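You operate a simulated robot arm through the tools that you are given. There is no shell and no other tool. Be economical: measure what you need, move in short steps, check, and stop when the job is done.

Carry out the task below with a simulated two-armed robot. There is one attempt and no reset: what you move stays moved.

JOB
On the narrow walkway over the locker, fold the green cloth in half, so that its two long edges meet.

Only the result counts: the job must be done as asked and must still hold three seconds after the hand-in. Knocking over, shifting, dropping, spilling or breaking anything else fails it. Flat cloth is picked up by pressing the open fingertips on it (5 to 10 N) and closing them slowly along it; thin cloth reads only 2 to 8 mm in the jaws.

ROBOT AND FRAMES
Two 7-joint arms with two-finger parallel grippers on one trunk, on a base that drives. Base frame: it is fixed to the floor where the robot stands at the start and does not move with it; the origin is under the middle of the robot, x ahead of it, y to its left, z up. Lengths are in cm, angles in degrees, forces in N, time in s.
The left shoulder is at the start at [7, 16.3, 112], the right one opposite. With the tool pointing down near the work surface each hand reaches from about 38 to 88 cm from the robot's upright axis, wherever it stands, measured 20 degrees to its own side. Places, roughly: narrow walkway over the locker [60, 10, 80]. Payload 3.43 kg a hand.
The tool frame of a hand sits at the grasp point between the pads (the TCP): z along the fingers, y along the line on which they close. The tips reach 3.4 cm beyond it. The gripper opens to 12.8 cm. The fingers are 2.4 cm wide and 1.2 cm thick; the gripper's body (4.8 by 13 cm) begins 9.6 cm behind the TCP.
Orientation is told as [roll, pitch, yaw] about the base's x, y, z axes, in that order, counted from this pose: with the fingers straight down and closing along the base's y, the tool's x points along the base's -x, its y along +y and its z along -z.

CONTROLS
- The arms move only by the tool arm_command. It takes "left_plan", "right_plan" or both (then of equal length, played together; a hand with none holds still); each is a list of rows, each an object (a shift or turn left out is 0, a gripper value left out holds the last) with "delta_rot": the turn, a rotation vector about the tool's x, y, z in degrees, a list of three; "linear": the shift along the tool's x, y, z in cm, a list of three; "grip": the closure, from 0 (fully open) to 1 (shut). In form: [{"delta_rot": [rx, ry, rz], "linear": [tx, ty, tz], "grip": grip}, ...]. A call has 1 to 20 rows; each row is the pose to reach, as a shift and turn from the pose commanded when the call began, along the tool's axes at that moment. A row lasts 0.2 s, in which the tool goes at most 5 cm and 8.6 degrees; a call with a longer step from one row to the next is refused whole, and so is a gripper value outside its range. A pose out of reach is approached as far as the arm can. The call stops where the force on the tool passes 40 N (or 10 N more than at its start, if that is more) or the arm is blocked; 0.2 s more then pass. Each finger travels about 15.3 cm/s and halts on what it meets, pressing with about 28 N; the grip force reading is that of the motor and also rises with nothing between the fingers. The clock runs only during rows and for 0.2 s after the last one: add rows that repeat a pose to give the fingers time. The reply holds the time, the measured pose of the TCP, the force on the tool along the base axes, the opening and the grip force, in the units named above and with some noise, with the torque about the TCP (base axes, N m) and any sound that the robot's microphone picked up.
- Cameras (640 x 400 px; columns grow to the right, rows downward): "scene" is now at [13.37, 0.04, 133.21]; the picture's right is [-0.09, -1.00, 0.00], its down [-0.68, 0.06, -0.73] and it looks along [0.73, -0.07, -0.68] (base axes); focal length 253 px, centre (320, 200). "left" rides on the left gripper at [7.6, 1.1, -16] in its tool frame; the picture's right is [-0.15, 0.99, 0.00], its down [-0.88, -0.13, -0.46] and it looks along [-0.45, -0.07, 0.89] (tool axes); focal length 234 px, centre (320, 200). "right" rides on the right gripper at [7.6, -1.1, -16] in its tool frame; the picture's right is [0.15, 0.99, 0.00], its down [-0.88, 0.13, -0.46] and it looks along [-0.45, 0.07, 0.89] (tool axes); focal length 234 px, centre (320, 200). There is no depth. A picture from a camera that has moved, and an enlarged one, comes with that camera's place and axes in the base frame and with its lens. The place of the scene camera against the robot may be out by one fixed shift of up to 1.2 cm in any direction.
- capture(camera): a new picture of that camera. No time passes.
- slide_trunk(by): slides the trunk up (or, below 0, down) by that many cm; the arms and the scene camera ride with it, the base frame stays. It gives what a move gives, with no picture.
- roll_base(legs): drives the robot by 1 to 6 legs, each [ahead, left, turn to the left] in cm, cm and degrees, along the robot's own axes; the way and the turn of a leg run together, so that a leg with both is an arc; at most 150 cm and 180 degrees a leg. The arms and the cameras ride along, it lands a little off, and it stops where it bumps. It gives what a move gives.
- head_to(pan, tilt): turns the head with the scene camera to pan (to the left, within 86 degrees either way) and tilt (down, from -29 to 69), counted from straight ahead of the robot. It gives what a move gives.
- close_up(camera, box): a new picture of the part [left, top, right, bottom] of that camera's present view, enlarged. No time passes.
- hand_in(): hands the job in; it is judged then, once.

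Work in short steps. Places have to be worked out from the pictures, the camera data and where the tool is seen: move nearer, look again, correct. Check each grasp and each placing, and mend what went wrong. You have 120 turns and 92 pictures in all, those below and enlarged ones among them. Open the grippers and draw the arms clear of the work before you hand the job in, unless the task says otherwise; then end with one line.

The tools are called after "Request:" as name(argument=value, ...) on one line, values as JSON. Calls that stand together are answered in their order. arm_command: Moves the arms, as the interface text tells. Its arguments: {"type":"object","properties":{"left_plan":{"type":"array","items":{"type":"object","properties":{"delta_rot":{"type":"array","items":{"type":"number"}},"linear":{"type":"array","items":{"type":"number"}},"grip":{"type":"number"}}}},"right_plan":{"type":"array","items":{"type":"object","properties":{"delta_rot":{"type":"array","items":{"type":"number"}},"linear":{"type":"array","items":{"type":"number"}},"grip":{"type":"number"}}}}},"required":[]} The other tools are called the same way: slide_trunk (by) slides the trunk up or down; roll_base (legs) drives the base; head_to (pan, tilt) turns the head that bears the scene camera; capture (camera) takes a picture; close_up (camera, box) takes an enlarged picture of a part of a camera's view; hand_in () hands the job in.

At the start:

```text
t: 0.0
left_ee_pos: [57.72, 43.72, 101.28]
left_tool_rot: [0.0, 0.0, 0.0]
left_force: [-0.6, -0.4, -0.3]
left_ft_torque: [0.01, 0.0, 0.04]
left_finger_gap: 12.78
left_grasp_force: 0.0
right_ee_pos: [72.27, -5.69, 95.44]
right_tool_rot: [0.1, 0.1, 0.1]
right_force: [0.1, 0.2, 0.2]
right_ft_torque: [0.02, 0.01, -0.01]
right_finger_gap: 12.79
right_grasp_force: 0.2
trunk travel left (down, up): [-60.0, 34.0]
robot x, y, heading: [0.04, -0.15, 0.2]
head pan, tilt: [-5.4, 42.9]
```

scene: 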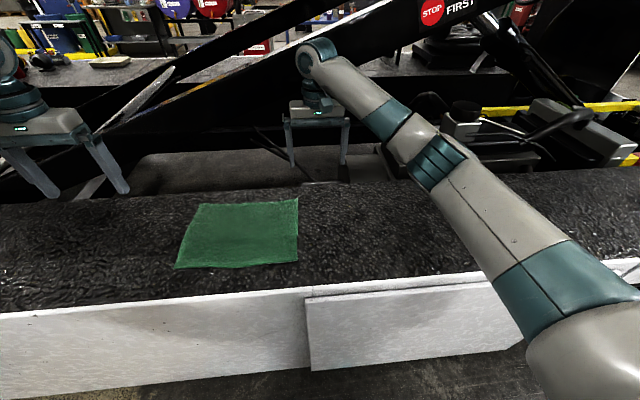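
right: 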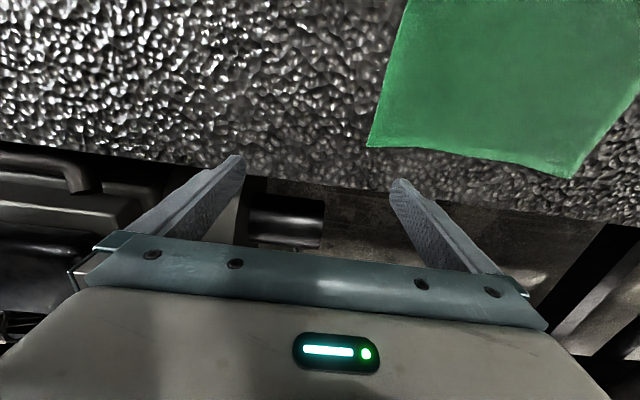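
left: 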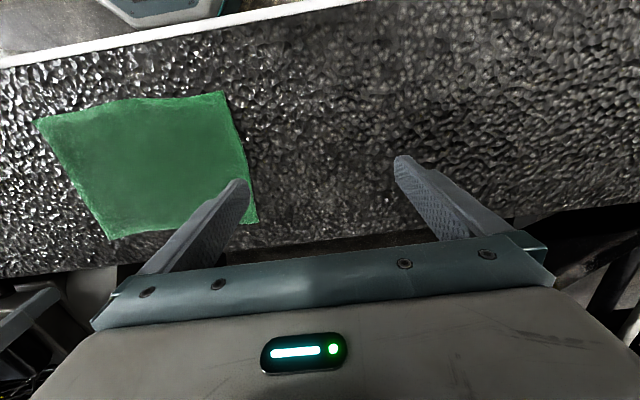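

The cameras agree that the cloth lies at about x 49–71.7, y 0.7–30.5, z≈80, with its long edges along y. I plan to lift the far corners and fold them over to the near edge, so first I'll look left and down for clearance to shift the base a little.

Request:
head_to(pan=60, tilt=50)

Request:
capture(camera="scene")

```text
t: 1.4
left_ee_pos: [57.77, 43.68, 101.35]
left_tool_rot: [0.1, -0.1, 0.0]
left_force: [0.4, -1.0, 0.6]
left_ft_torque: [0.0, -0.03, 0.0]
left_finger_gap: 12.82
left_grasp_force: 0.0
right_ee_pos: [72.3, -5.68, 95.46]
right_tool_rot: [-0.1, 0.1, 0.0]
right_force: [-0.2, 0.0, -0.8]
right_ft_torque: [0.02, 0.01, 0.02]
right_finger_gap: 12.78
right_grasp_force: 0.0
trunk travel left (down, up): [-60.0, 34.0]
robot x, y, heading: [-0.1, 0.31, 0.2]
head pan, tilt: [60.0, 50.0]
```

```text
88 pictures are left
camera scene: at [8.97, 7.49, 132.23], right [0.87, -0.5, 0.0], down [-0.38, -0.66, -0.64], along [0.32, 0.56, -0.77], focal length 253 px, centre (320, 200)
```

scene: 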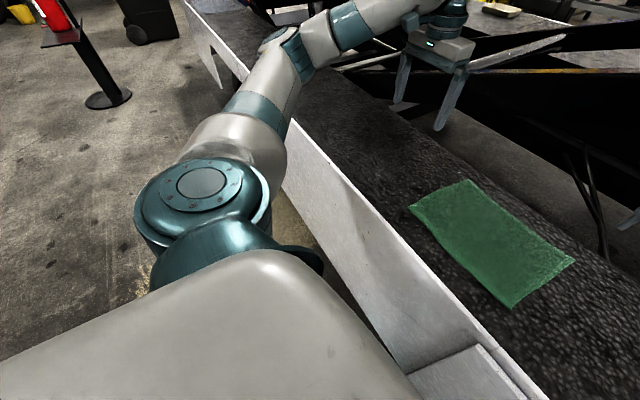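

The left and the floor beside it look free. I'll bring the hands in toward the middle first so they stay clear of the black beams, then drive slightly back and left.

Request:
arm_command(left_plan=[{"linear": [0, -4.5, 0]}, {"linear": [0, -9, 0]}, {"linear": [0, -13.5, 0]}, {"linear": [0, -18, 0]}, {"linear": [0, -22.5, 0]}, {"linear": [0, -27, 0]}, {"linear": [0, -27, 0]}], right_plan=[{"linear": [2, -1, -1]}, {"linear": [4, -2, -2]}, {"linear": [6, -3, -3]}, {"linear": [8, -4, -4]}, {"linear": [10, -5, -5]}, {"linear": [12, -6, -6]}, {"linear": [12, -6, -6]}])

Request:
roll_base(legs=[[-7, 15, 0]])

Request:
head_to(pan=0, tilt=43)

Request:
capture(camera="scene")

Request:
capture(camera="right")

Request:
capture(camera="left")

```text
t: 3.0
left_ee_pos: [57.57, 16.66, 101.29]
left_tool_rot: [0.0, 0.1, 0.0]
left_force: [-0.2, 0.1, -0.4]
left_ft_torque: [-0.02, 0.01, -0.01]
left_finger_gap: 12.81
left_grasp_force: 0.0
right_ee_pos: [60.16, -11.59, 101.57]
right_tool_rot: [0.0, 0.0, 0.0]
right_force: [0.1, 0.3, 0.6]
right_ft_torque: [-0.06, 0.03, -0.04]
right_finger_gap: 12.79
right_grasp_force: 0.0
trunk travel left (down, up): [-60.0, 34.0]
robot x, y, heading: [0.05, -0.14, -0.0]
head pan, tilt: [60.0, 50.0]
```

```text
t: 4.0
left_ee_pos: [55.4, 21.4, 101.35]
left_tool_rot: [-0.2, -0.1, -0.1]
left_force: [-0.5, 0.9, 0.8]
left_ft_torque: [-0.09, -0.03, -0.03]
left_finger_gap: 12.78
left_grasp_force: 0.0
right_ee_pos: [57.98, -6.86, 101.63]
right_tool_rot: [-0.1, 0.1, -0.3]
right_force: [-1.0, 1.1, 0.0]
right_ft_torque: [-0.09, -0.05, -0.01]
right_finger_gap: 12.83
right_grasp_force: 0.1
trunk travel left (down, up): [-60.0, 34.0]
robot x, y, heading: [-1.98, 4.7, -0.0]
head pan, tilt: [60.0, 50.0]
stopped in leg 1: the robot was blocked; the commanded pose is now the measured one
```

```text
t: 5.3
left_ee_pos: [55.45, 21.13, 101.18]
left_tool_rot: [0.2, 0.1, -0.3]
left_force: [-0.1, -0.5, 1.2]
left_ft_torque: [0.01, 0.0, 0.04]
left_finger_gap: 12.8
left_grasp_force: 0.1
right_ee_pos: [58.03, -7.14, 101.43]
right_tool_rot: [0.1, 0.0, -0.2]
right_force: [0.7, -0.2, -1.2]
right_ft_torque: [-0.02, -0.01, -0.01]
right_finger_gap: 12.78
right_grasp_force: 0.1
trunk travel left (down, up): [-60.0, 34.0]
robot x, y, heading: [-2.21, 4.81, -0.3]
head pan, tilt: [0.0, 43.0]
```

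```text
87 pictures are left
camera scene: at [11.25, 5.53, 133.2], right [0.0, -1.0, 0.0], down [-0.68, 0.0, -0.73], along [0.73, 0.0, -0.68], focal length 253 px, centre (320, 200)
```

scene: 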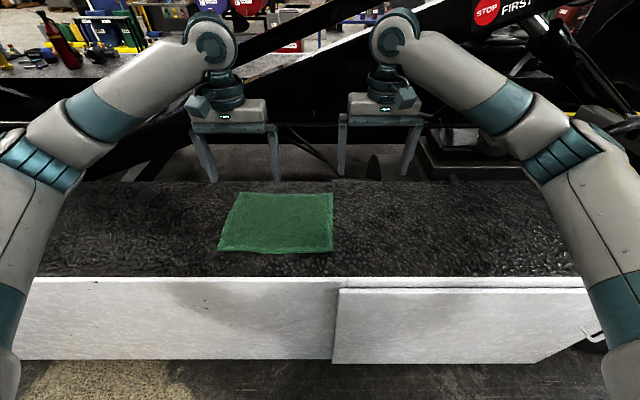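

```text
86 pictures are left
camera right: at [50.45, -8.3, 117.47], right [-0.14, 0.99, 0.0], down [0.88, 0.13, 0.45], along [0.45, 0.06, -0.89], focal length 234 px, centre (320, 200)
```

right: 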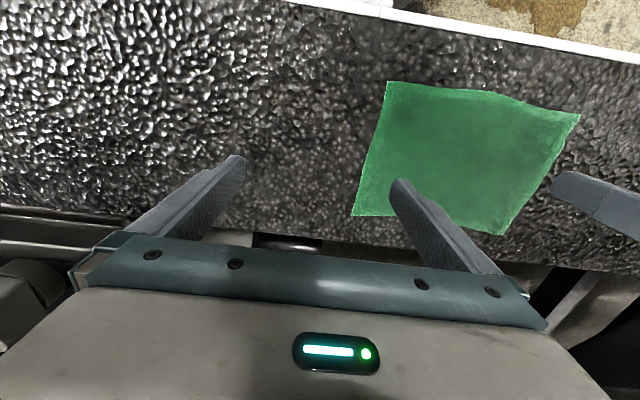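

```text
85 pictures are left
camera left: at [47.76, 22.17, 117.25], right [0.15, 0.99, 0.0], down [0.88, -0.14, 0.46], along [0.45, -0.07, -0.89], focal length 234 px, centre (320, 200)
```

left: 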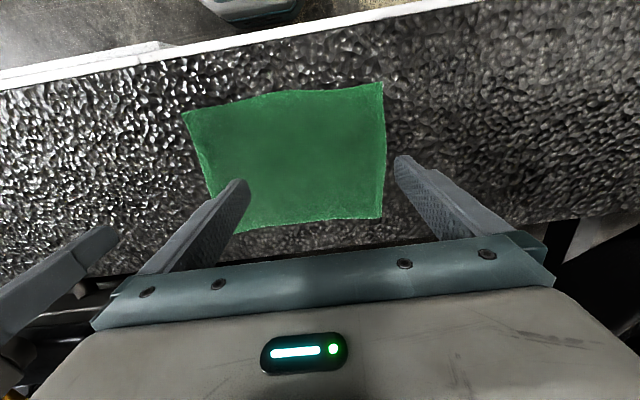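

The base stopped early, but everything is in reach from here. Refined cloth corners are near (49.3, 0.9) and (49.4, 30.9), far (72, 29.9) and (71.7, 0.6). I'll move both hands above the far corners with a finger gap of about 3 cm.

Request:
arm_command(left_plan=[{"linear": [-2.5, 0.9, 2.2], "grip": 0.77}, {"linear": [-5, 1.8, 4.4]}, {"linear": [-7.5, 2.7, 6.6]}, {"linear": [-10, 3.6, 8.8]}, {"linear": [-12.5, 4.5, 11]}, {"linear": [-15.15, 5.5, 13]}, {"linear": [-15.15, 5.5, 13]}], right_plan=[{"linear": [-2.1, 1.8, 2.2], "grip": 0.77}, {"linear": [-4.2, 3.7, 4.4]}, {"linear": [-6.3, 5.5, 6.6]}, {"linear": [-8.4, 7.4, 8.8]}, {"linear": [-10.5, 9.3, 11]}, {"linear": [-12.6, 11.1, 13.3]}, {"linear": [-12.6, 11.1, 13.3]}])

Request:
capture(camera="scene")

Request:
capture(camera="right")

Request:
capture(camera="left")

```text
t: 6.9
left_ee_pos: [70.86, 26.68, 88.41]
left_tool_rot: [0.0, -0.1, -0.4]
left_force: [-0.1, -0.2, -0.4]
left_ft_torque: [0.0, 0.01, -0.01]
left_finger_gap: 2.94
left_grasp_force: 0.1
right_ee_pos: [70.64, 3.79, 88.19]
right_tool_rot: [0.0, 0.2, -0.3]
right_force: [-0.2, 0.0, 0.0]
right_ft_torque: [0.0, 0.0, 0.02]
right_finger_gap: 2.95
right_grasp_force: 0.0
trunk travel left (down, up): [-60.0, 34.0]
robot x, y, heading: [-2.14, 4.96, -0.1]
head pan, tilt: [0.0, 43.0]
```

```text
84 pictures are left
camera scene: at [11.12, 5.48, 133.22], right [0.0, -1.0, 0.0], down [-0.68, 0.0, -0.73], along [0.73, 0.0, -0.68], focal length 253 px, centre (320, 200)
```

scene: 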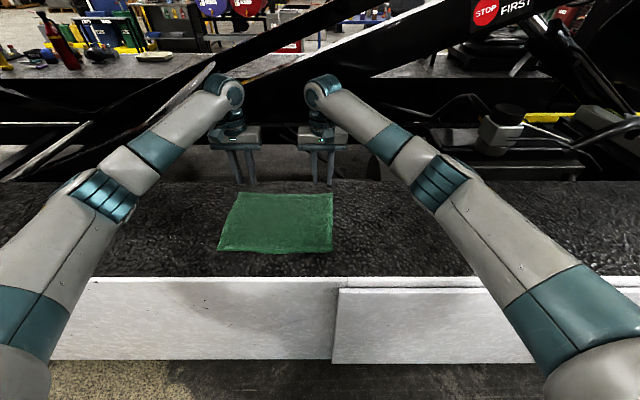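

```text
83 pictures are left
camera right: at [63.01, 2.72, 104.2], right [-0.14, 0.99, 0.0], down [0.88, 0.13, 0.45], along [0.45, 0.06, -0.89], focal length 234 px, centre (320, 200)
```

right: 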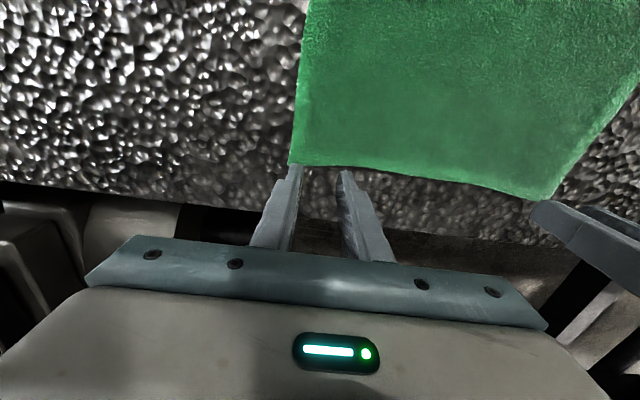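

```text
82 pictures are left
camera left: at [62.94, 27.62, 104.34], right [0.15, 0.99, 0.0], down [0.88, -0.14, 0.46], along [0.45, -0.07, -0.89], focal length 234 px, centre (320, 200)
```

left: 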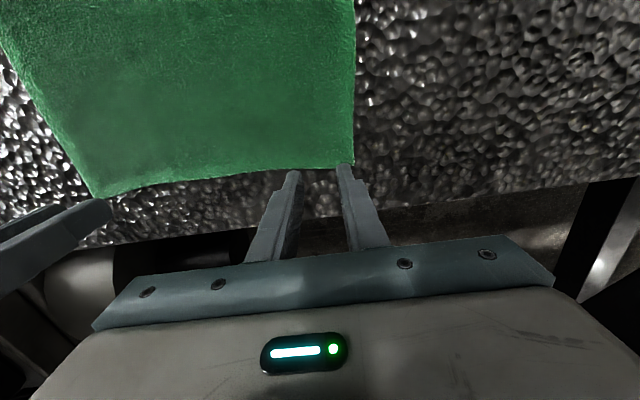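

Now the corners read about (71.3, 0.5) and (71.3, 30.0). I'll pull back 0.5 cm in x and go down until the tips are just above the cloth.

Request:
arm_command(left_plan=[{"linear": [0.5, 0.1, 2]}, {"linear": [0.5, 0.1, 3.5]}, {"linear": [0.5, 0.1, 4]}, {"linear": [0.5, 0.1, 4]}], right_plan=[{"linear": [0.4, 0, 2]}, {"linear": [0.4, 0, 3.3]}, {"linear": [0.4, 0, 3.8]}, {"linear": [0.4, 0, 3.8]}])

Request:
close_up(camera="right", box=[220, 100, 440, 240])

Request:
close_up(camera="left", box=[220, 100, 440, 240])

```text
t: 7.9
left_ee_pos: [70.19, 26.64, 84.42]
left_tool_rot: [0.1, 0.0, -0.3]
left_force: [-0.4, -0.2, 0.0]
left_ft_torque: [0.03, -0.04, 0.0]
left_finger_gap: 2.92
left_grasp_force: 0.1
right_ee_pos: [70.13, 3.92, 84.28]
right_tool_rot: [0.1, 0.2, -0.3]
right_force: [0.2, 0.2, -0.2]
right_ft_torque: [0.0, -0.04, -0.01]
right_finger_gap: 2.94
right_grasp_force: 0.0
trunk travel left (down, up): [-60.0, 34.0]
robot x, y, heading: [-2.11, 4.67, -0.2]
head pan, tilt: [0.0, 43.0]
```

```text
2.86 times, centred on (330, 170) of right
camera zoom: at [62.64, 2.76, 100.32], right [-0.14, 0.99, 0.0], down [0.88, 0.13, 0.45], along [0.45, 0.06, -0.89], focal length 669 px, centre (291, 286)
```

zoom: 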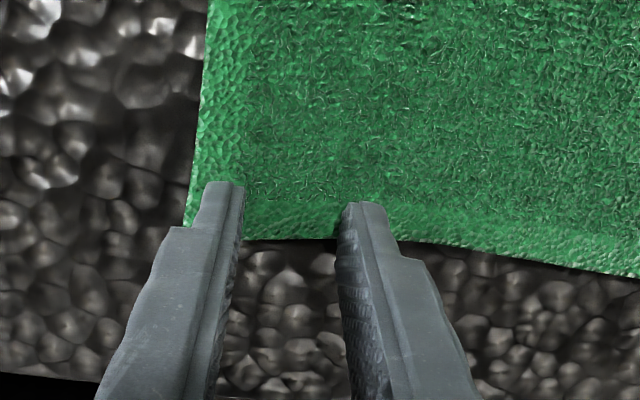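

```text
2.86 times, centred on (330, 170) of left
camera zoom: at [62.45, 27.73, 100.27], right [0.15, 0.99, 0.0], down [0.88, -0.14, 0.46], along [0.45, -0.07, -0.89], focal length 669 px, centre (291, 286)
```

zoom: 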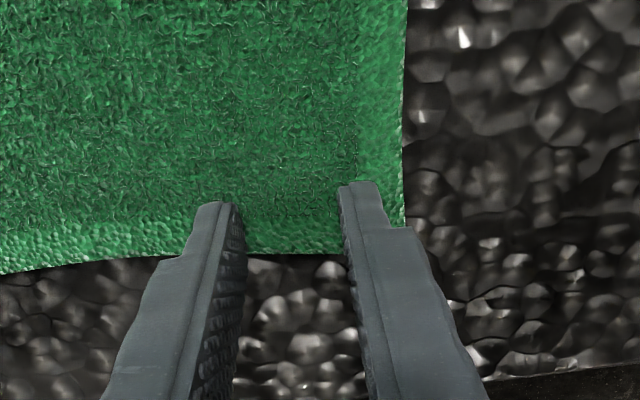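

The tips sit nicely inside the corners. I'll press down in small steps while reading the force.

Request:
arm_command(left_plan=[{"linear": [0, 0, 0.3]}, {"linear": [0, 0, 0.3]}], right_plan=[{"linear": [0, 0, 0.3]}, {"linear": [0, 0, 0.3]}])

```text
t: 8.5
left_ee_pos: [70.15, 26.56, 83.89]
left_tool_rot: [0.0, 0.0, -0.2]
left_force: [0.6, 0.5, -0.5]
left_ft_torque: [0.0, 0.02, 0.01]
left_finger_gap: 2.94
left_grasp_force: 0.0
right_ee_pos: [70.31, 3.78, 84.01]
right_tool_rot: [0.0, 0.1, -0.3]
right_force: [0.9, 0.2, 0.0]
right_ft_torque: [-0.01, 0.01, 0.02]
right_finger_gap: 2.96
right_grasp_force: 0.0
trunk travel left (down, up): [-60.0, 34.0]
robot x, y, heading: [-1.74, 5.05, -0.0]
head pan, tilt: [0.0, 43.0]
```

No contact yet, so I'll go down further.

Request:
arm_command(left_plan=[{"linear": [0, 0, 0.15]}, {"linear": [0, 0, 0.3]}, {"linear": [0, 0, 0.3]}], right_plan=[{"linear": [0, 0, 0.15]}, {"linear": [0, 0, 0.3]}, {"linear": [0, 0, 0.3]}])

```text
t: 9.3
left_ee_pos: [70.2, 26.75, 83.65]
left_tool_rot: [0.1, 0.0, -0.3]
left_force: [2.5, 0.5, 3.8]
left_ft_torque: [0.05, -0.11, 0.01]
left_finger_gap: 2.93
left_grasp_force: 0.0
right_ee_pos: [70.28, 3.91, 83.91]
right_tool_rot: [0.1, 0.0, -0.3]
right_force: [2.5, -0.1, 3.6]
right_ft_torque: [-0.01, -0.09, -0.01]
right_finger_gap: 2.95
right_grasp_force: 0.1
trunk travel left (down, up): [-60.0, 34.0]
robot x, y, heading: [-2.1, 5.08, -0.1]
head pan, tilt: [0.0, 43.0]
```

Contact on both hands at about 4 N. A little more pressure next.

Request:
arm_command(left_plan=[{"linear": [0, 0, 0.15]}, {"linear": [0, 0, 0.15]}], right_plan=[{"linear": [0, 0, 0.15]}, {"linear": [0, 0, 0.15]}])

```text
t: 9.9
left_ee_pos: [70.24, 26.67, 83.79]
left_tool_rot: [0.0, -0.1, -0.3]
left_force: [6.2, 1.7, 11.1]
left_ft_torque: [0.12, -0.16, -0.02]
left_finger_gap: 2.92
left_grasp_force: 0.0
right_ee_pos: [70.22, 3.84, 83.76]
right_tool_rot: [0.0, 0.0, -0.3]
right_force: [4.5, 1.1, 8.3]
right_ft_torque: [0.0, -0.14, 0.03]
right_finger_gap: 2.95
right_grasp_force: 0.1
trunk travel left (down, up): [-60.0, 34.0]
robot x, y, heading: [-2.37, 4.68, -0.0]
head pan, tilt: [0.0, 43.0]
```

Left is at 11 N and right at 8 N. I'll ease the left slightly and close both slowly along the cloth.

Request:
arm_command(left_plan=[{"linear": [0, 0, -0.06], "grip": 0.78}, {"linear": [0, 0, -0.06], "grip": 0.8}, {"linear": [0, 0, -0.06], "grip": 0.82}, {"linear": [0, 0, -0.06], "grip": 0.84}, {"linear": [0, 0, -0.06], "grip": 0.86}, {"linear": [0, 0, -0.06], "grip": 0.88}, {"linear": [0, 0, -0.06], "grip": 0.9}, {"linear": [0, 0, -0.06], "grip": 0.92}, {"linear": [0, 0, -0.06], "grip": 0.94}, {"linear": [0, 0, -0.06], "grip": 0.96}, {"linear": [0, 0, -0.06], "grip": 0.98}, {"linear": [0, 0, -0.06], "grip": 1.0}, {"linear": [0, 0, -0.06], "grip": 1.0}, {"linear": [0, 0, -0.06], "grip": 1.0}], right_plan=[{"grip": 0.78}, {"grip": 0.8}, {"grip": 0.82}, {"grip": 0.84}, {"grip": 0.86}, {"grip": 0.88}, {"grip": 0.9}, {"grip": 0.92}, {"grip": 0.94}, {"grip": 0.96}, {"grip": 0.98}, {"grip": 1.0}, {"grip": 1.0}, {"grip": 1.0}])

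Request:
close_up(camera="right", box=[220, 100, 440, 240])

Request:
close_up(camera="left", box=[220, 100, 440, 240])

```text
t: 12.9
left_ee_pos: [70.1, 26.6, 83.75]
left_tool_rot: [0.0, 0.0, -0.3]
left_force: [-1.2, -15.3, 7.6]
left_ft_torque: [-0.56, 0.02, 0.04]
left_finger_gap: 0.39
left_grasp_force: 28.1
right_ee_pos: [70.06, 3.94, 83.75]
right_tool_rot: [0.1, 0.0, -0.3]
right_force: [-1.0, 14.4, 8.2]
right_ft_torque: [0.48, 0.07, -0.1]
right_finger_gap: 0.34
right_grasp_force: 27.9
trunk travel left (down, up): [-60.0, 34.0]
robot x, y, heading: [-1.85, 4.67, -0.1]
head pan, tilt: [0.0, 43.0]
```

```text
2.86 times, centred on (330, 170) of right
camera zoom: at [62.5, 2.75, 99.72], right [-0.14, 0.99, 0.0], down [0.88, 0.13, 0.46], along [0.45, 0.07, -0.89], focal length 669 px, centre (291, 286)
```

zoom: 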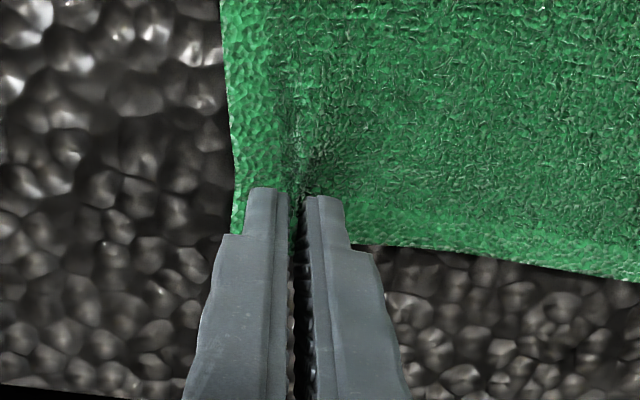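

```text
2.86 times, centred on (330, 170) of left
camera zoom: at [62.27, 27.65, 99.7], right [0.15, 0.99, 0.0], down [0.88, -0.14, 0.46], along [0.45, -0.07, -0.89], focal length 669 px, centre (291, 286)
```

zoom: 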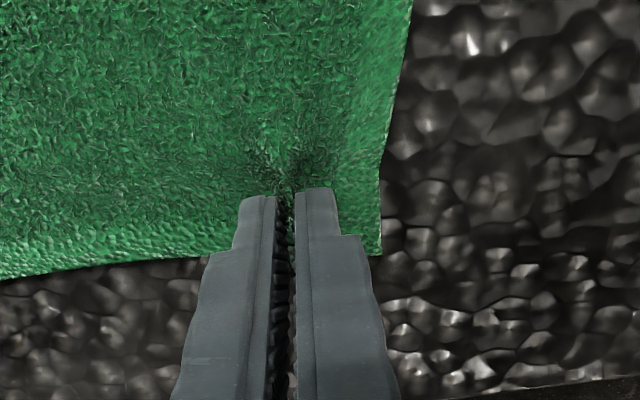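

Gaps of 0.39 and 0.34 cm mean both hands hold cloth, and the edge is a little taut between them. I'll lift 3 cm while easing the hands inward, then check.

Request:
arm_command(left_plan=[{"linear": [0.1, -0.3, -1]}, {"linear": [0.3, -0.3, -2]}, {"linear": [0.6, -0.3, -3]}, {"linear": [0.6, -0.3, -3]}], right_plan=[{"linear": [0.1, 0.3, -1]}, {"linear": [0.3, 0.3, -2]}, {"linear": [0.6, 0.3, -3]}, {"linear": [0.6, 0.3, -3]}])

Request:
capture(camera="scene")

Request:
capture(camera="right")

Request:
capture(camera="left")

```text
t: 13.9
left_ee_pos: [69.68, 26.54, 86.58]
left_tool_rot: [0.1, 0.0, -0.3]
left_force: [0.6, -6.4, 0.7]
left_ft_torque: [-0.23, 0.01, 0.03]
left_finger_gap: 0.4
left_grasp_force: 28.1
right_ee_pos: [69.69, 4.16, 86.56]
right_tool_rot: [0.0, 0.1, -0.3]
right_force: [0.4, 7.1, -0.8]
right_ft_torque: [0.28, -0.03, -0.06]
right_finger_gap: 0.37
right_grasp_force: 28.3
trunk travel left (down, up): [-60.0, 34.0]
robot x, y, heading: [-2.07, 5.17, -0.1]
head pan, tilt: [0.0, 43.0]
```

```text
77 pictures are left
camera scene: at [11.24, 5.55, 133.2], right [0.0, -1.0, 0.0], down [-0.68, 0.0, -0.73], along [0.73, 0.0, -0.68], focal length 253 px, centre (320, 200)
```

scene: 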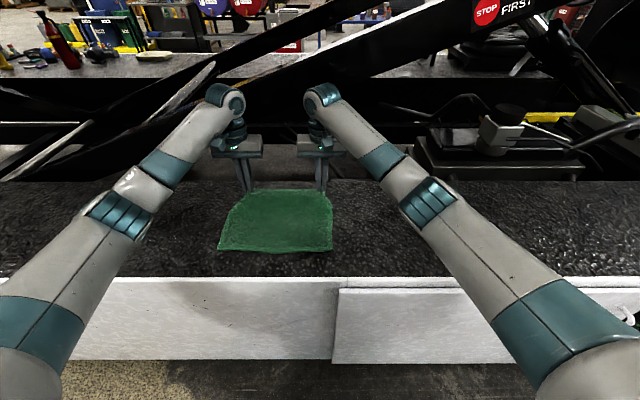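

```text
76 pictures are left
camera right: at [62.06, 3.01, 102.59], right [-0.14, 0.99, 0.0], down [0.88, 0.13, 0.45], along [0.45, 0.06, -0.89], focal length 234 px, centre (320, 200)
```

right: 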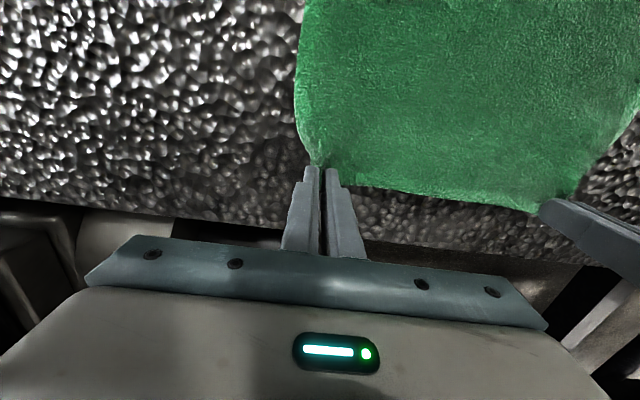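

```text
75 pictures are left
camera left: at [61.84, 27.47, 102.56], right [0.15, 0.99, 0.0], down [0.88, -0.13, 0.46], along [0.45, -0.07, -0.89], focal length 234 px, centre (320, 200)
```

left: 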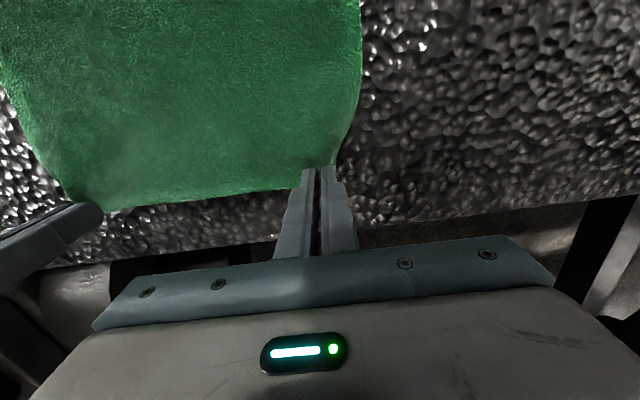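

Both corners are held and rising cleanly. Next I'll carry them along an arc toward the near side, tilting the fingers gradually so the cloth turns over.

Request:
arm_command(left_plan=[{"linear": [1.36, -0.1, -1.98], "delta_rot": [0, -6, 0]}, {"linear": [3.7, -0.2, -3.93], "delta_rot": [0, -12, 0]}, {"linear": [6.55, -0.3, -4.83], "delta_rot": [0, -18, 0]}, {"linear": [9.9, -0.3, -5.1], "delta_rot": [0, -24, 0]}, {"linear": [13.2, -0.3, -4.94], "delta_rot": [0, -30, 0]}, {"linear": [13.2, -0.3, -4.94], "delta_rot": [0, -30, 0]}], right_plan=[{"linear": [1.36, 0.1, -1.98], "delta_rot": [0, -6, 0]}, {"linear": [3.7, 0.2, -3.93], "delta_rot": [0, -12, 0]}, {"linear": [6.55, 0.3, -4.83], "delta_rot": [0, -18, 0]}, {"linear": [9.9, 0.3, -5.1], "delta_rot": [0, -24, 0]}, {"linear": [13.2, 0.3, -4.94], "delta_rot": [0, -30, 0]}, {"linear": [13.2, 0.3, -4.94], "delta_rot": [0, -30, 0]}])

Request:
capture(camera="scene")

Request:
capture(camera="left")

```text
t: 15.3
left_ee_pos: [56.48, 26.2, 91.42]
left_tool_rot: [0.1, -30.0, -0.4]
left_force: [0.8, -1.3, 0.1]
left_ft_torque: [-0.06, 0.0, 0.01]
left_finger_gap: 0.38
left_grasp_force: 27.9
right_ee_pos: [56.67, 4.55, 91.39]
right_tool_rot: [0.0, -29.9, -0.3]
right_force: [0.1, 2.4, 0.5]
right_ft_torque: [0.03, 0.01, 0.02]
right_finger_gap: 0.36
right_grasp_force: 27.4
trunk travel left (down, up): [-60.0, 34.0]
robot x, y, heading: [-2.27, 4.74, 0.2]
head pan, tilt: [0.0, 43.0]
```

```text
74 pictures are left
camera scene: at [11.35, 5.53, 133.19], right [0.0, -1.0, 0.0], down [-0.68, 0.0, -0.73], along [0.73, 0.0, -0.68], focal length 253 px, centre (320, 200)
```

scene: 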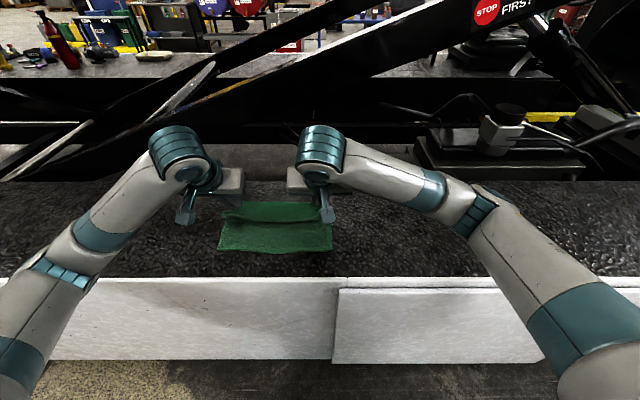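

```text
73 pictures are left
camera left: at [41.72, 27.28, 101.47], right [0.13, 0.99, 0.07], down [0.53, -0.13, 0.83], along [0.84, -0.07, -0.55], focal length 234 px, centre (320, 200)
```

left: 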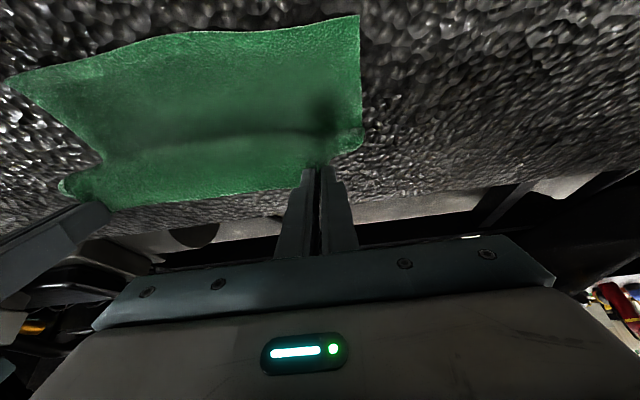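

The near edge has stayed put and the fold is forming as intended. I'll continue the arc downward to just above the near half.

Request:
arm_command(left_plan=[{"linear": [2.42, 0, -0.41], "delta_rot": [0, -6, 0]}, {"linear": [5.14, 0, 0.35], "delta_rot": [0, -12, 0]}, {"linear": [7.36, 0, 1.09], "delta_rot": [0, -18, 0]}, {"linear": [8.73, 0, 2.13], "delta_rot": [0, -20, 0]}, {"linear": [8.73, 0, 2.13], "delta_rot": [0, -20, 0]}], right_plan=[{"linear": [2.42, 0, -0.41], "delta_rot": [0, -6, 0]}, {"linear": [5.14, 0, 0.35], "delta_rot": [0, -12, 0]}, {"linear": [7.36, 0, 1.09], "delta_rot": [0, -18, 0]}, {"linear": [8.73, 0, 2.13], "delta_rot": [0, -20, 0]}, {"linear": [8.73, 0, 2.13], "delta_rot": [0, -20, 0]}])

Request:
close_up(camera="scene", box=[180, 150, 380, 275])

Request:
capture(camera="left")

Request:
capture(camera="right")

```text
t: 16.5
left_ee_pos: [51.57, 26.01, 84.66]
left_tool_rot: [0.1, -49.9, -0.3]
left_force: [0.0, -0.3, 0.2]
left_ft_torque: [-0.02, -0.02, 0.03]
left_finger_gap: 0.35
left_grasp_force: 28.4
left hand out of reach, approached as far as the arm can: row 3, 4, 5
right_ee_pos: [50.08, 4.53, 85.41]
right_tool_rot: [0.0, -49.9, -0.3]
right_force: [0.5, 0.2, 0.0]
right_ft_torque: [-0.04, 0.01, 0.02]
right_finger_gap: 0.36
right_grasp_force: 28.2
trunk travel left (down, up): [-60.0, 34.0]
robot x, y, heading: [-1.81, 4.47, -0.2]
head pan, tilt: [0.0, 43.0]
```

```text
3.20 times, centred on (280, 212) of scene
camera zoom: at [11.22, 5.54, 133.21], right [0.0, -1.0, 0.0], down [-0.68, 0.0, -0.73], along [0.73, 0.0, -0.68], focal length 809 px, centre (448, 160)
```

zoom: 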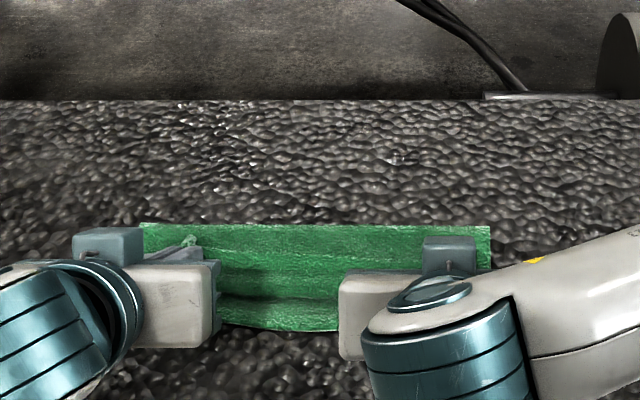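

```text
71 pictures are left
camera left: at [34.27, 27.1, 89.03], right [0.1, 0.99, 0.11], down [0.22, -0.13, 0.97], along [0.97, -0.07, -0.23], focal length 234 px, centre (320, 200)
```

left: 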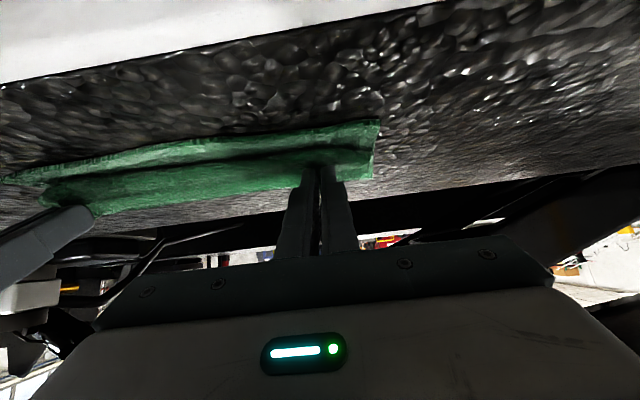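

```text
70 pictures are left
camera right: at [32.86, 3.47, 89.88], right [-0.09, 0.99, -0.11], down [0.22, 0.13, 0.97], along [0.97, 0.06, -0.23], focal length 234 px, centre (320, 200)
```

right: 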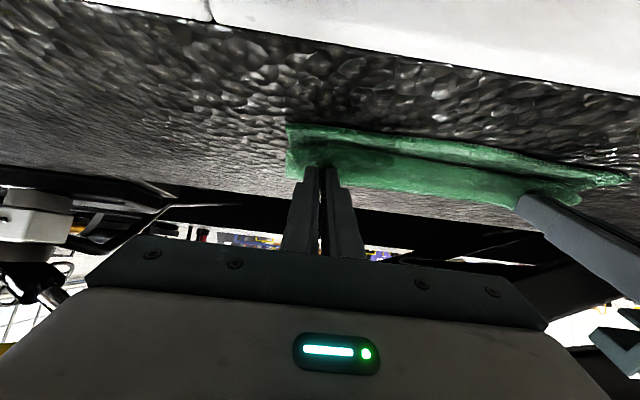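

The fold line sits at x≈60 and the near edge hasn't moved. The left arm is at its reach limit with this tilt, so I'll reduce its tilt to gain reach and lower the right a little.

Request:
arm_command(left_plan=[{"delta_rot": [0, 6, 0]}, {"delta_rot": [0, 12, 0]}, {"delta_rot": [0, 12, 0]}], right_plan=[{"linear": [0.5, 0, 0.4]}, {"linear": [0.9, 0, 0.77]}, {"linear": [0.9, 0, 0.77]}])

```text
t: 17.3
left_ee_pos: [51.48, 25.92, 84.6]
left_tool_rot: [0.1, -38.0, -0.3]
left_force: [0.5, -0.3, 1.4]
left_ft_torque: [-0.03, -0.01, -0.03]
left_finger_gap: 0.35
left_grasp_force: 28.3
right_ee_pos: [49.9, 4.51, 84.24]
right_tool_rot: [0.0, -49.9, -0.3]
right_force: [1.8, 0.5, 2.9]
right_ft_torque: [-0.03, -0.06, 0.0]
right_finger_gap: 0.33
right_grasp_force: 27.6
trunk travel left (down, up): [-60.0, 34.0]
robot x, y, heading: [-2.37, 4.89, -0.3]
head pan, tilt: [0.0, 43.0]
```

The right tip touches lightly at x≈52.5, while the left tip is at about 53.6. I'll bring the left 1.1 cm nearer.

Request:
arm_command(left_plan=[{"linear": [0.4, 0, -0.38]}, {"linear": [0.81, 0, -0.76]}, {"linear": [0.81, 0, -0.76]}])

Request:
capture(camera="left")

Request:
capture(camera="right")

```text
t: 18.1
left_ee_pos: [50.4, 26.12, 84.74]
left_tool_rot: [0.1, -38.0, -0.3]
left_force: [0.4, -0.9, 0.9]
left_ft_torque: [-0.02, -0.01, -0.02]
left_finger_gap: 0.34
left_grasp_force: 27.8
right_ee_pos: [50.05, 4.47, 84.14]
right_tool_rot: [0.0, -49.9, -0.3]
right_force: [0.3, 1.2, 3.5]
right_ft_torque: [-0.01, -0.08, 0.04]
right_finger_gap: 0.38
right_grasp_force: 28.0
trunk travel left (down, up): [-60.0, 34.0]
robot x, y, heading: [-2.47, 4.69, 0.1]
head pan, tilt: [0.0, 43.0]
```

```text
69 pictures are left
camera left: at [34.44, 27.1, 92.67], right [0.12, 0.99, 0.09], down [0.41, -0.13, 0.9], along [0.9, -0.07, -0.42], focal length 234 px, centre (320, 200)
```

left: 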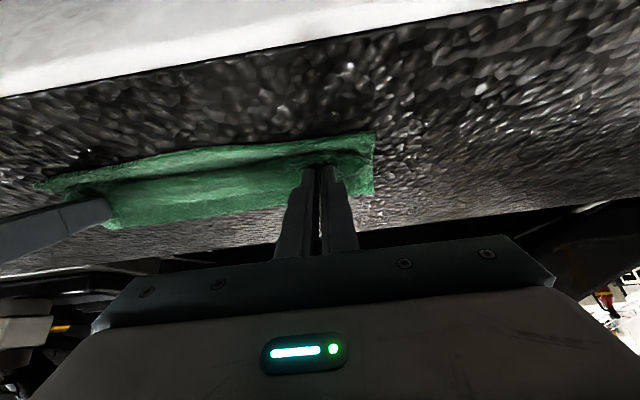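

```text
68 pictures are left
camera right: at [32.85, 3.49, 88.7], right [-0.09, 0.99, -0.11], down [0.22, 0.13, 0.97], along [0.97, 0.06, -0.23], focal length 234 px, centre (320, 200)
```

right: 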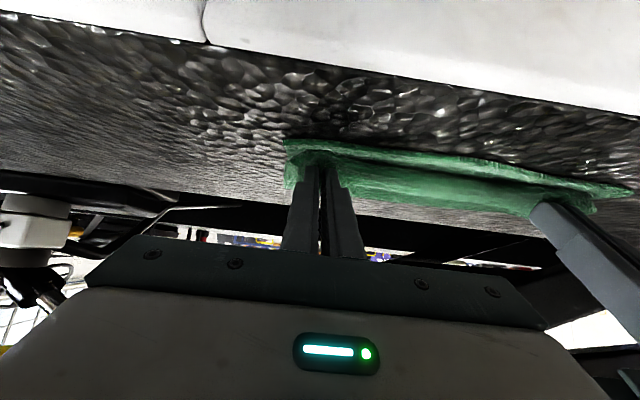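

Both corners are close to their place. I'll open the fingers a little and back out along the finger axis, which also nudges the flap outward.

Request:
arm_command(left_plan=[{"grip": 0.92}, {"grip": 0.85}, {"grip": 0.85}, {"linear": [0, 0, -1]}, {"linear": [0, 0, -2]}, {"linear": [-1, 0, -3.5]}, {"linear": [-3, 0, -6]}, {"linear": [-3, 0, -6]}], right_plan=[{"grip": 0.92}, {"grip": 0.85}, {"grip": 0.85}, {"linear": [0, 0, -1]}, {"linear": [0, 0, -2]}, {"linear": [-1, 0, -3.5]}, {"linear": [-3, 0, -6]}, {"linear": [-3, 0, -6]}])

Request:
capture(camera="left")

Request:
capture(camera="right")

Request:
close_up(camera="scene", box=[180, 150, 380, 275])

```text
t: 19.9
left_ee_pos: [50.4, 25.86, 91.21]
left_tool_rot: [0.1, -37.9, -0.3]
left_force: [0.6, 0.1, -0.8]
left_ft_torque: [-0.02, 0.0, 0.05]
left_finger_gap: 1.91
left_grasp_force: 0.1
left hand out of reach, approached as far as the arm can: row 5, 6, 7, 8
right_ee_pos: [47.32, 4.51, 90.32]
right_tool_rot: [-0.1, -49.9, -0.2]
right_force: [0.0, 0.5, 0.8]
right_ft_torque: [0.04, -0.02, 0.02]
right_finger_gap: 1.94
right_grasp_force: 0.1
trunk travel left (down, up): [-60.0, 34.0]
robot x, y, heading: [-1.9, 4.57, 0.1]
head pan, tilt: [0.0, 43.0]
```

```text
67 pictures are left
camera left: at [34.47, 26.96, 99.19], right [0.12, 0.99, 0.09], down [0.41, -0.13, 0.9], along [0.9, -0.07, -0.43], focal length 234 px, centre (320, 200)
```

left: 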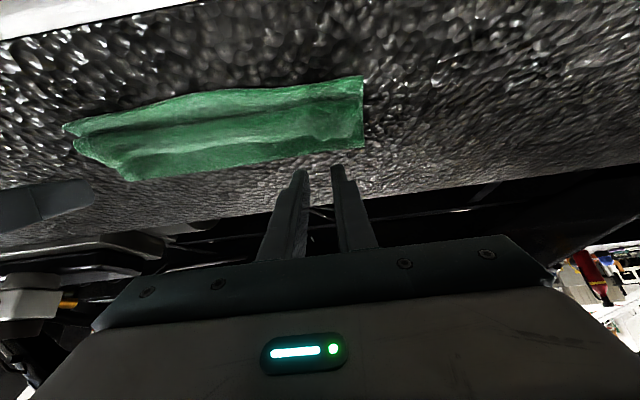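

```text
66 pictures are left
camera right: at [30.23, 3.54, 94.9], right [-0.09, 0.99, -0.11], down [0.22, 0.13, 0.97], along [0.97, 0.06, -0.23], focal length 234 px, centre (320, 200)
```

right: 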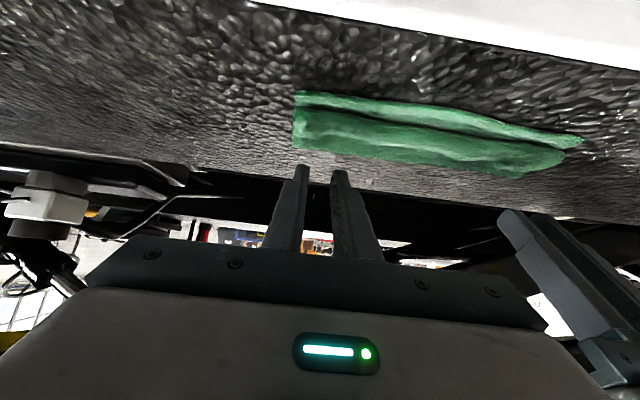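

```text
3.20 times, centred on (280, 212) of scene
camera zoom: at [11.27, 5.54, 133.19], right [0.0, -1.0, 0.0], down [-0.68, 0.0, -0.73], along [0.73, 0.0, -0.68], focal length 809 px, centre (448, 160)
```

zoom: 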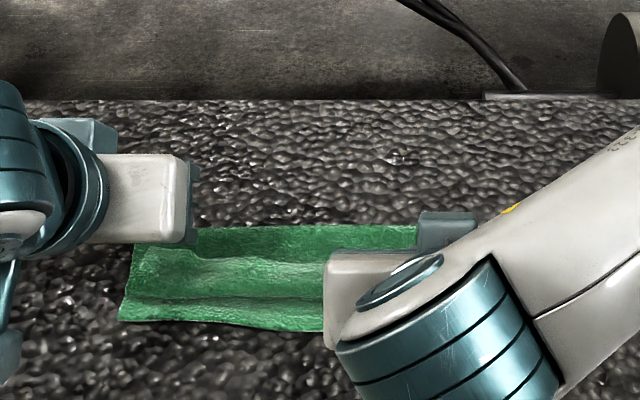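

The upper edge lies about 2 cm short of the lower one, probably partly curled under. I'll raise both hands, turn them vertical and look from above.

Request:
arm_command(left_plan=[{"linear": [-1.5, 0, -0.7], "delta_rot": [0, 6.3, 0]}, {"linear": [-3, 0, -1.4], "delta_rot": [0, 12.6, 0]}, {"linear": [-4.5, 0, -2.1], "delta_rot": [0, 19, 0]}, {"linear": [-6, 0, -2.8], "delta_rot": [0, 25.3, 0]}, {"linear": [-7.5, 0, -3.5], "delta_rot": [0, 31.6, 0]}, {"linear": [-9, 0, -4.1], "delta_rot": [0, 38, 0]}, {"linear": [-9, 0, -4.1], "delta_rot": [0, 38, 0]}], right_plan=[{"linear": [-2, -1.6, 0], "delta_rot": [0, 8.3, 0]}, {"linear": [-4, -3.3, 0], "delta_rot": [0, 16.6, 0]}, {"linear": [-6, -5, -0.1], "delta_rot": [0, 25, 0]}, {"linear": [-8, -6.6, -0.2], "delta_rot": [0, 33.3, 0]}, {"linear": [-10, -8.3, -0.3], "delta_rot": [0, 41.6, 0]}, {"linear": [-12.4, -10, -0.3], "delta_rot": [0, 49.9, 0]}, {"linear": [-12.4, -10, -0.3], "delta_rot": [0, 49.9, 0]}])

Request:
capture(camera="left")

Request:
capture(camera="right")

Request:
close_up(camera="scene", box=[200, 180, 360, 280])

```text
t: 21.5
left_ee_pos: [54.95, 25.89, 100.22]
left_tool_rot: [0.0, 0.0, -0.3]
left_force: [0.0, 0.4, 0.3]
left_ft_torque: [-0.03, -0.01, -0.01]
left_finger_gap: 1.91
left_grasp_force: 0.1
right_ee_pos: [54.98, -5.47, 100.01]
right_tool_rot: [0.0, 0.1, -0.4]
right_force: [-0.6, 0.0, -0.1]
right_ft_torque: [0.0, -0.03, 0.0]
right_finger_gap: 1.95
right_grasp_force: 0.0
trunk travel left (down, up): [-60.0, 34.0]
robot x, y, heading: [-1.86, 4.65, 0.1]
head pan, tilt: [0.0, 43.0]
```

```text
64 pictures are left
camera left: at [47.19, 26.92, 116.11], right [0.15, 0.99, 0.0], down [0.88, -0.13, 0.46], along [0.45, -0.07, -0.89], focal length 234 px, centre (320, 200)
```

left: 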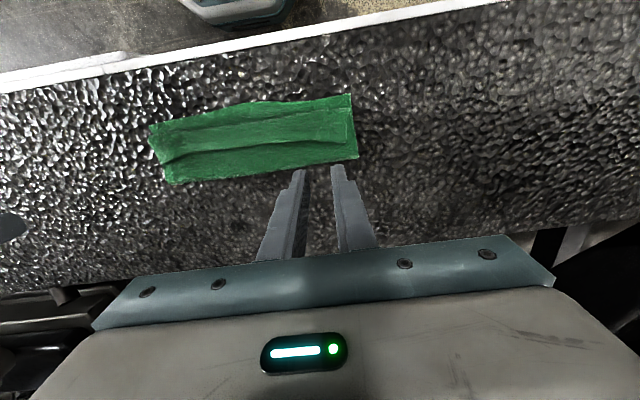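

```text
63 pictures are left
camera right: at [47.33, -6.53, 116.07], right [-0.14, 0.99, 0.0], down [0.88, 0.13, 0.45], along [0.45, 0.06, -0.89], focal length 234 px, centre (320, 200)
```

right: 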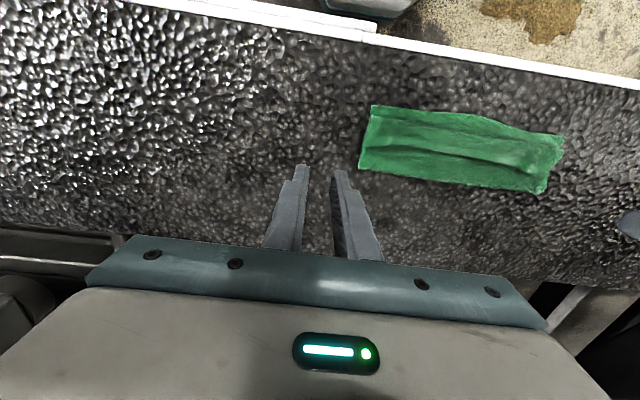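

```text
4.00 times, centred on (280, 230) of scene
camera zoom: at [11.18, 5.6, 133.21], right [0.0, -1.0, 0.0], down [-0.68, 0.0, -0.73], along [0.73, 0.0, -0.68], focal length 1012 px, centre (480, 80)
```

zoom: 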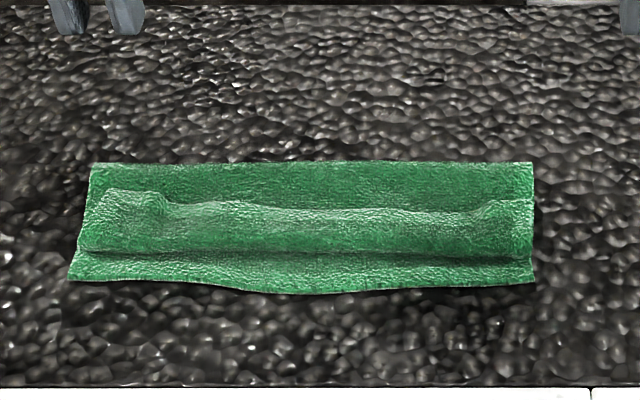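

The flap along the upper edge seems turned over, so I'll enlarge the wrist views to see whether it lies on top or underneath.

Request:
close_up(camera="left", box=[140, 80, 370, 195])

Request:
close_up(camera="right", box=[345, 90, 575, 205])

```text
2.78 times, centred on (255, 138) of left
camera zoom: at [47.19, 26.92, 116.11], right [0.15, 0.99, 0.0], down [0.88, -0.13, 0.46], along [0.45, -0.07, -0.89], focal length 652 px, centre (501, 374)
```

zoom: 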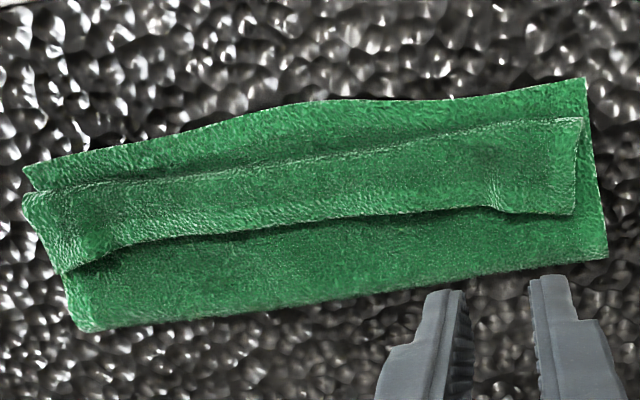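

```text
2.78 times, centred on (460, 148) of right
camera zoom: at [47.33, -6.53, 116.07], right [-0.14, 0.99, 0.0], down [0.88, 0.13, 0.45], along [0.45, 0.06, -0.89], focal length 652 px, centre (-70, 346)
```

zoom: 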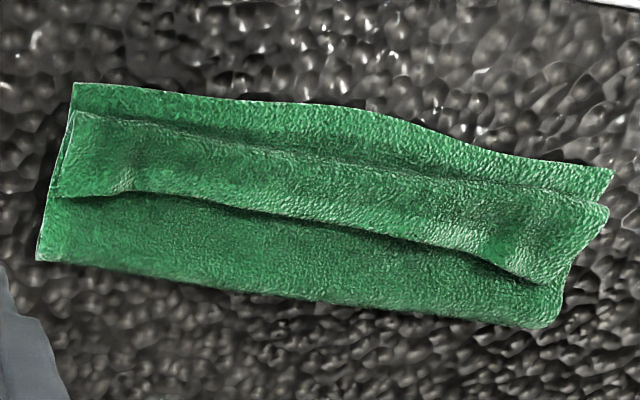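

The flap lies on top, folded back toward the far side, with its free edge at x≈54.2–54.9 and the crease at x≈51. I'll turn both grippers 90° so they close along x, straddle the flap's free edge at each end and pinch only the flap. First, rotate and descend to a hover.

Request:
arm_command(left_plan=[{"linear": [0, 0, 1], "delta_rot": [0, 0, 8.2], "grip": 0.797}, {"linear": [0, 0, 2], "delta_rot": [0, 0, 16.4]}, {"linear": [0, 0, 3], "delta_rot": [0, 0, 24.6]}, {"linear": [0.2, 0, 4], "delta_rot": [0, 0, 32.8]}, {"linear": [0.3, 0, 5], "delta_rot": [0, 0, 41]}, {"linear": [0.4, -0.1, 6], "delta_rot": [0, 0, 49.2]}, {"linear": [0.5, -0.2, 7], "delta_rot": [0, 0, 57.4]}, {"linear": [0.6, -0.3, 8], "delta_rot": [0, 0, 65.6]}, {"linear": [0.65, -0.4, 9], "delta_rot": [0, 0, 73.8]}, {"linear": [0.65, -0.4, 9.5], "delta_rot": [0, 0, 82]}, {"linear": [0.65, -0.4, 10], "delta_rot": [0, 0, 89.7]}, {"linear": [0.65, -0.4, 10], "delta_rot": [0, 0, 89.7]}], right_plan=[{"linear": [0, 1, 1], "delta_rot": [0, 0, -8.2], "grip": 0.797}, {"linear": [0, 2, 2], "delta_rot": [0, 0, -16.4]}, {"linear": [0, 3, 3], "delta_rot": [0, 0, -24.6]}, {"linear": [0.2, 4, 4], "delta_rot": [0, 0, -32.8]}, {"linear": [0.3, 5, 5], "delta_rot": [0, 0, -41]}, {"linear": [0.4, 6, 6], "delta_rot": [0, 0, -49.2]}, {"linear": [0.6, 7, 7], "delta_rot": [0, 0, -57.4]}, {"linear": [0.8, 8, 8], "delta_rot": [0, 0, -65.6]}, {"linear": [1, 9, 9], "delta_rot": [0, 0, -73.8]}, {"linear": [1.2, 9.5, 9.5], "delta_rot": [0, 0, -82]}, {"linear": [1.28, 10, 10], "delta_rot": [0, 0, -90.3]}, {"linear": [1.28, 10, 10], "delta_rot": [0, 0, -90.3]}])

Request:
capture(camera="left")

Request:
capture(camera="right")

Request:
capture(camera="scene")

```text
t: 24.1
left_ee_pos: [54.31, 25.45, 90.04]
left_tool_rot: [0.2, 0.1, -90.0]
left_force: [0.2, -0.4, -0.1]
left_ft_torque: [-0.03, 0.03, 0.0]
left_finger_gap: 2.59
left_grasp_force: 0.1
right_ee_pos: [53.64, 4.6, 90.12]
right_tool_rot: [0.0, -0.1, 90.1]
right_force: [0.0, -0.7, -1.2]
right_ft_torque: [0.03, -0.01, 0.05]
right_finger_gap: 2.61
right_grasp_force: 0.1
trunk travel left (down, up): [-60.0, 34.0]
robot x, y, heading: [-2.2, 4.8, -0.0]
head pan, tilt: [0.0, 43.0]
```

```text
59 pictures are left
camera left: at [55.31, 32.92, 106.04], right [0.99, -0.15, 0.0], down [-0.13, -0.88, 0.45], along [-0.07, -0.45, -0.89], focal length 234 px, centre (320, 200)
```

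left: 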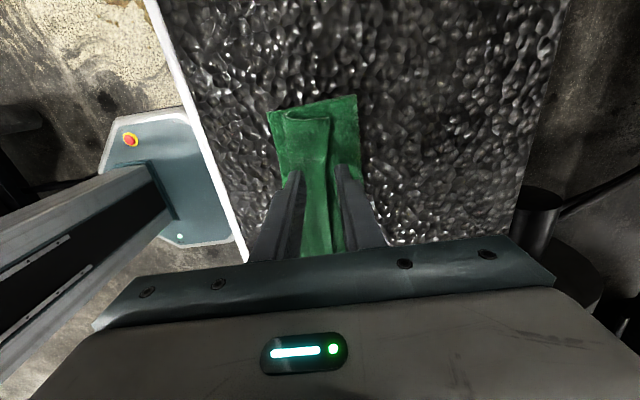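

```text
58 pictures are left
camera right: at [54.86, -3.07, 106.06], right [-0.99, -0.15, 0.0], down [-0.13, 0.88, 0.46], along [-0.07, 0.45, -0.89], focal length 234 px, centre (320, 200)
```

right: 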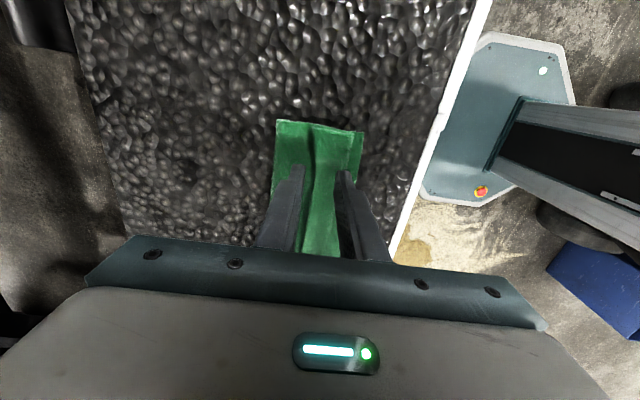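

```text
57 pictures are left
camera scene: at [11.22, 5.53, 133.2], right [0.0, -1.0, 0.0], down [-0.68, 0.0, -0.73], along [0.73, 0.0, -0.68], focal length 253 px, centre (320, 200)
```

scene: 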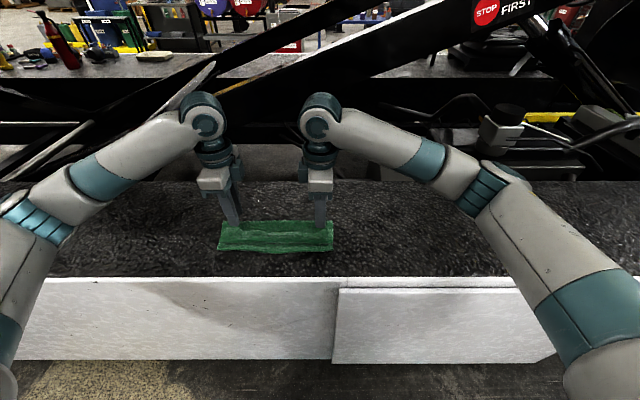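

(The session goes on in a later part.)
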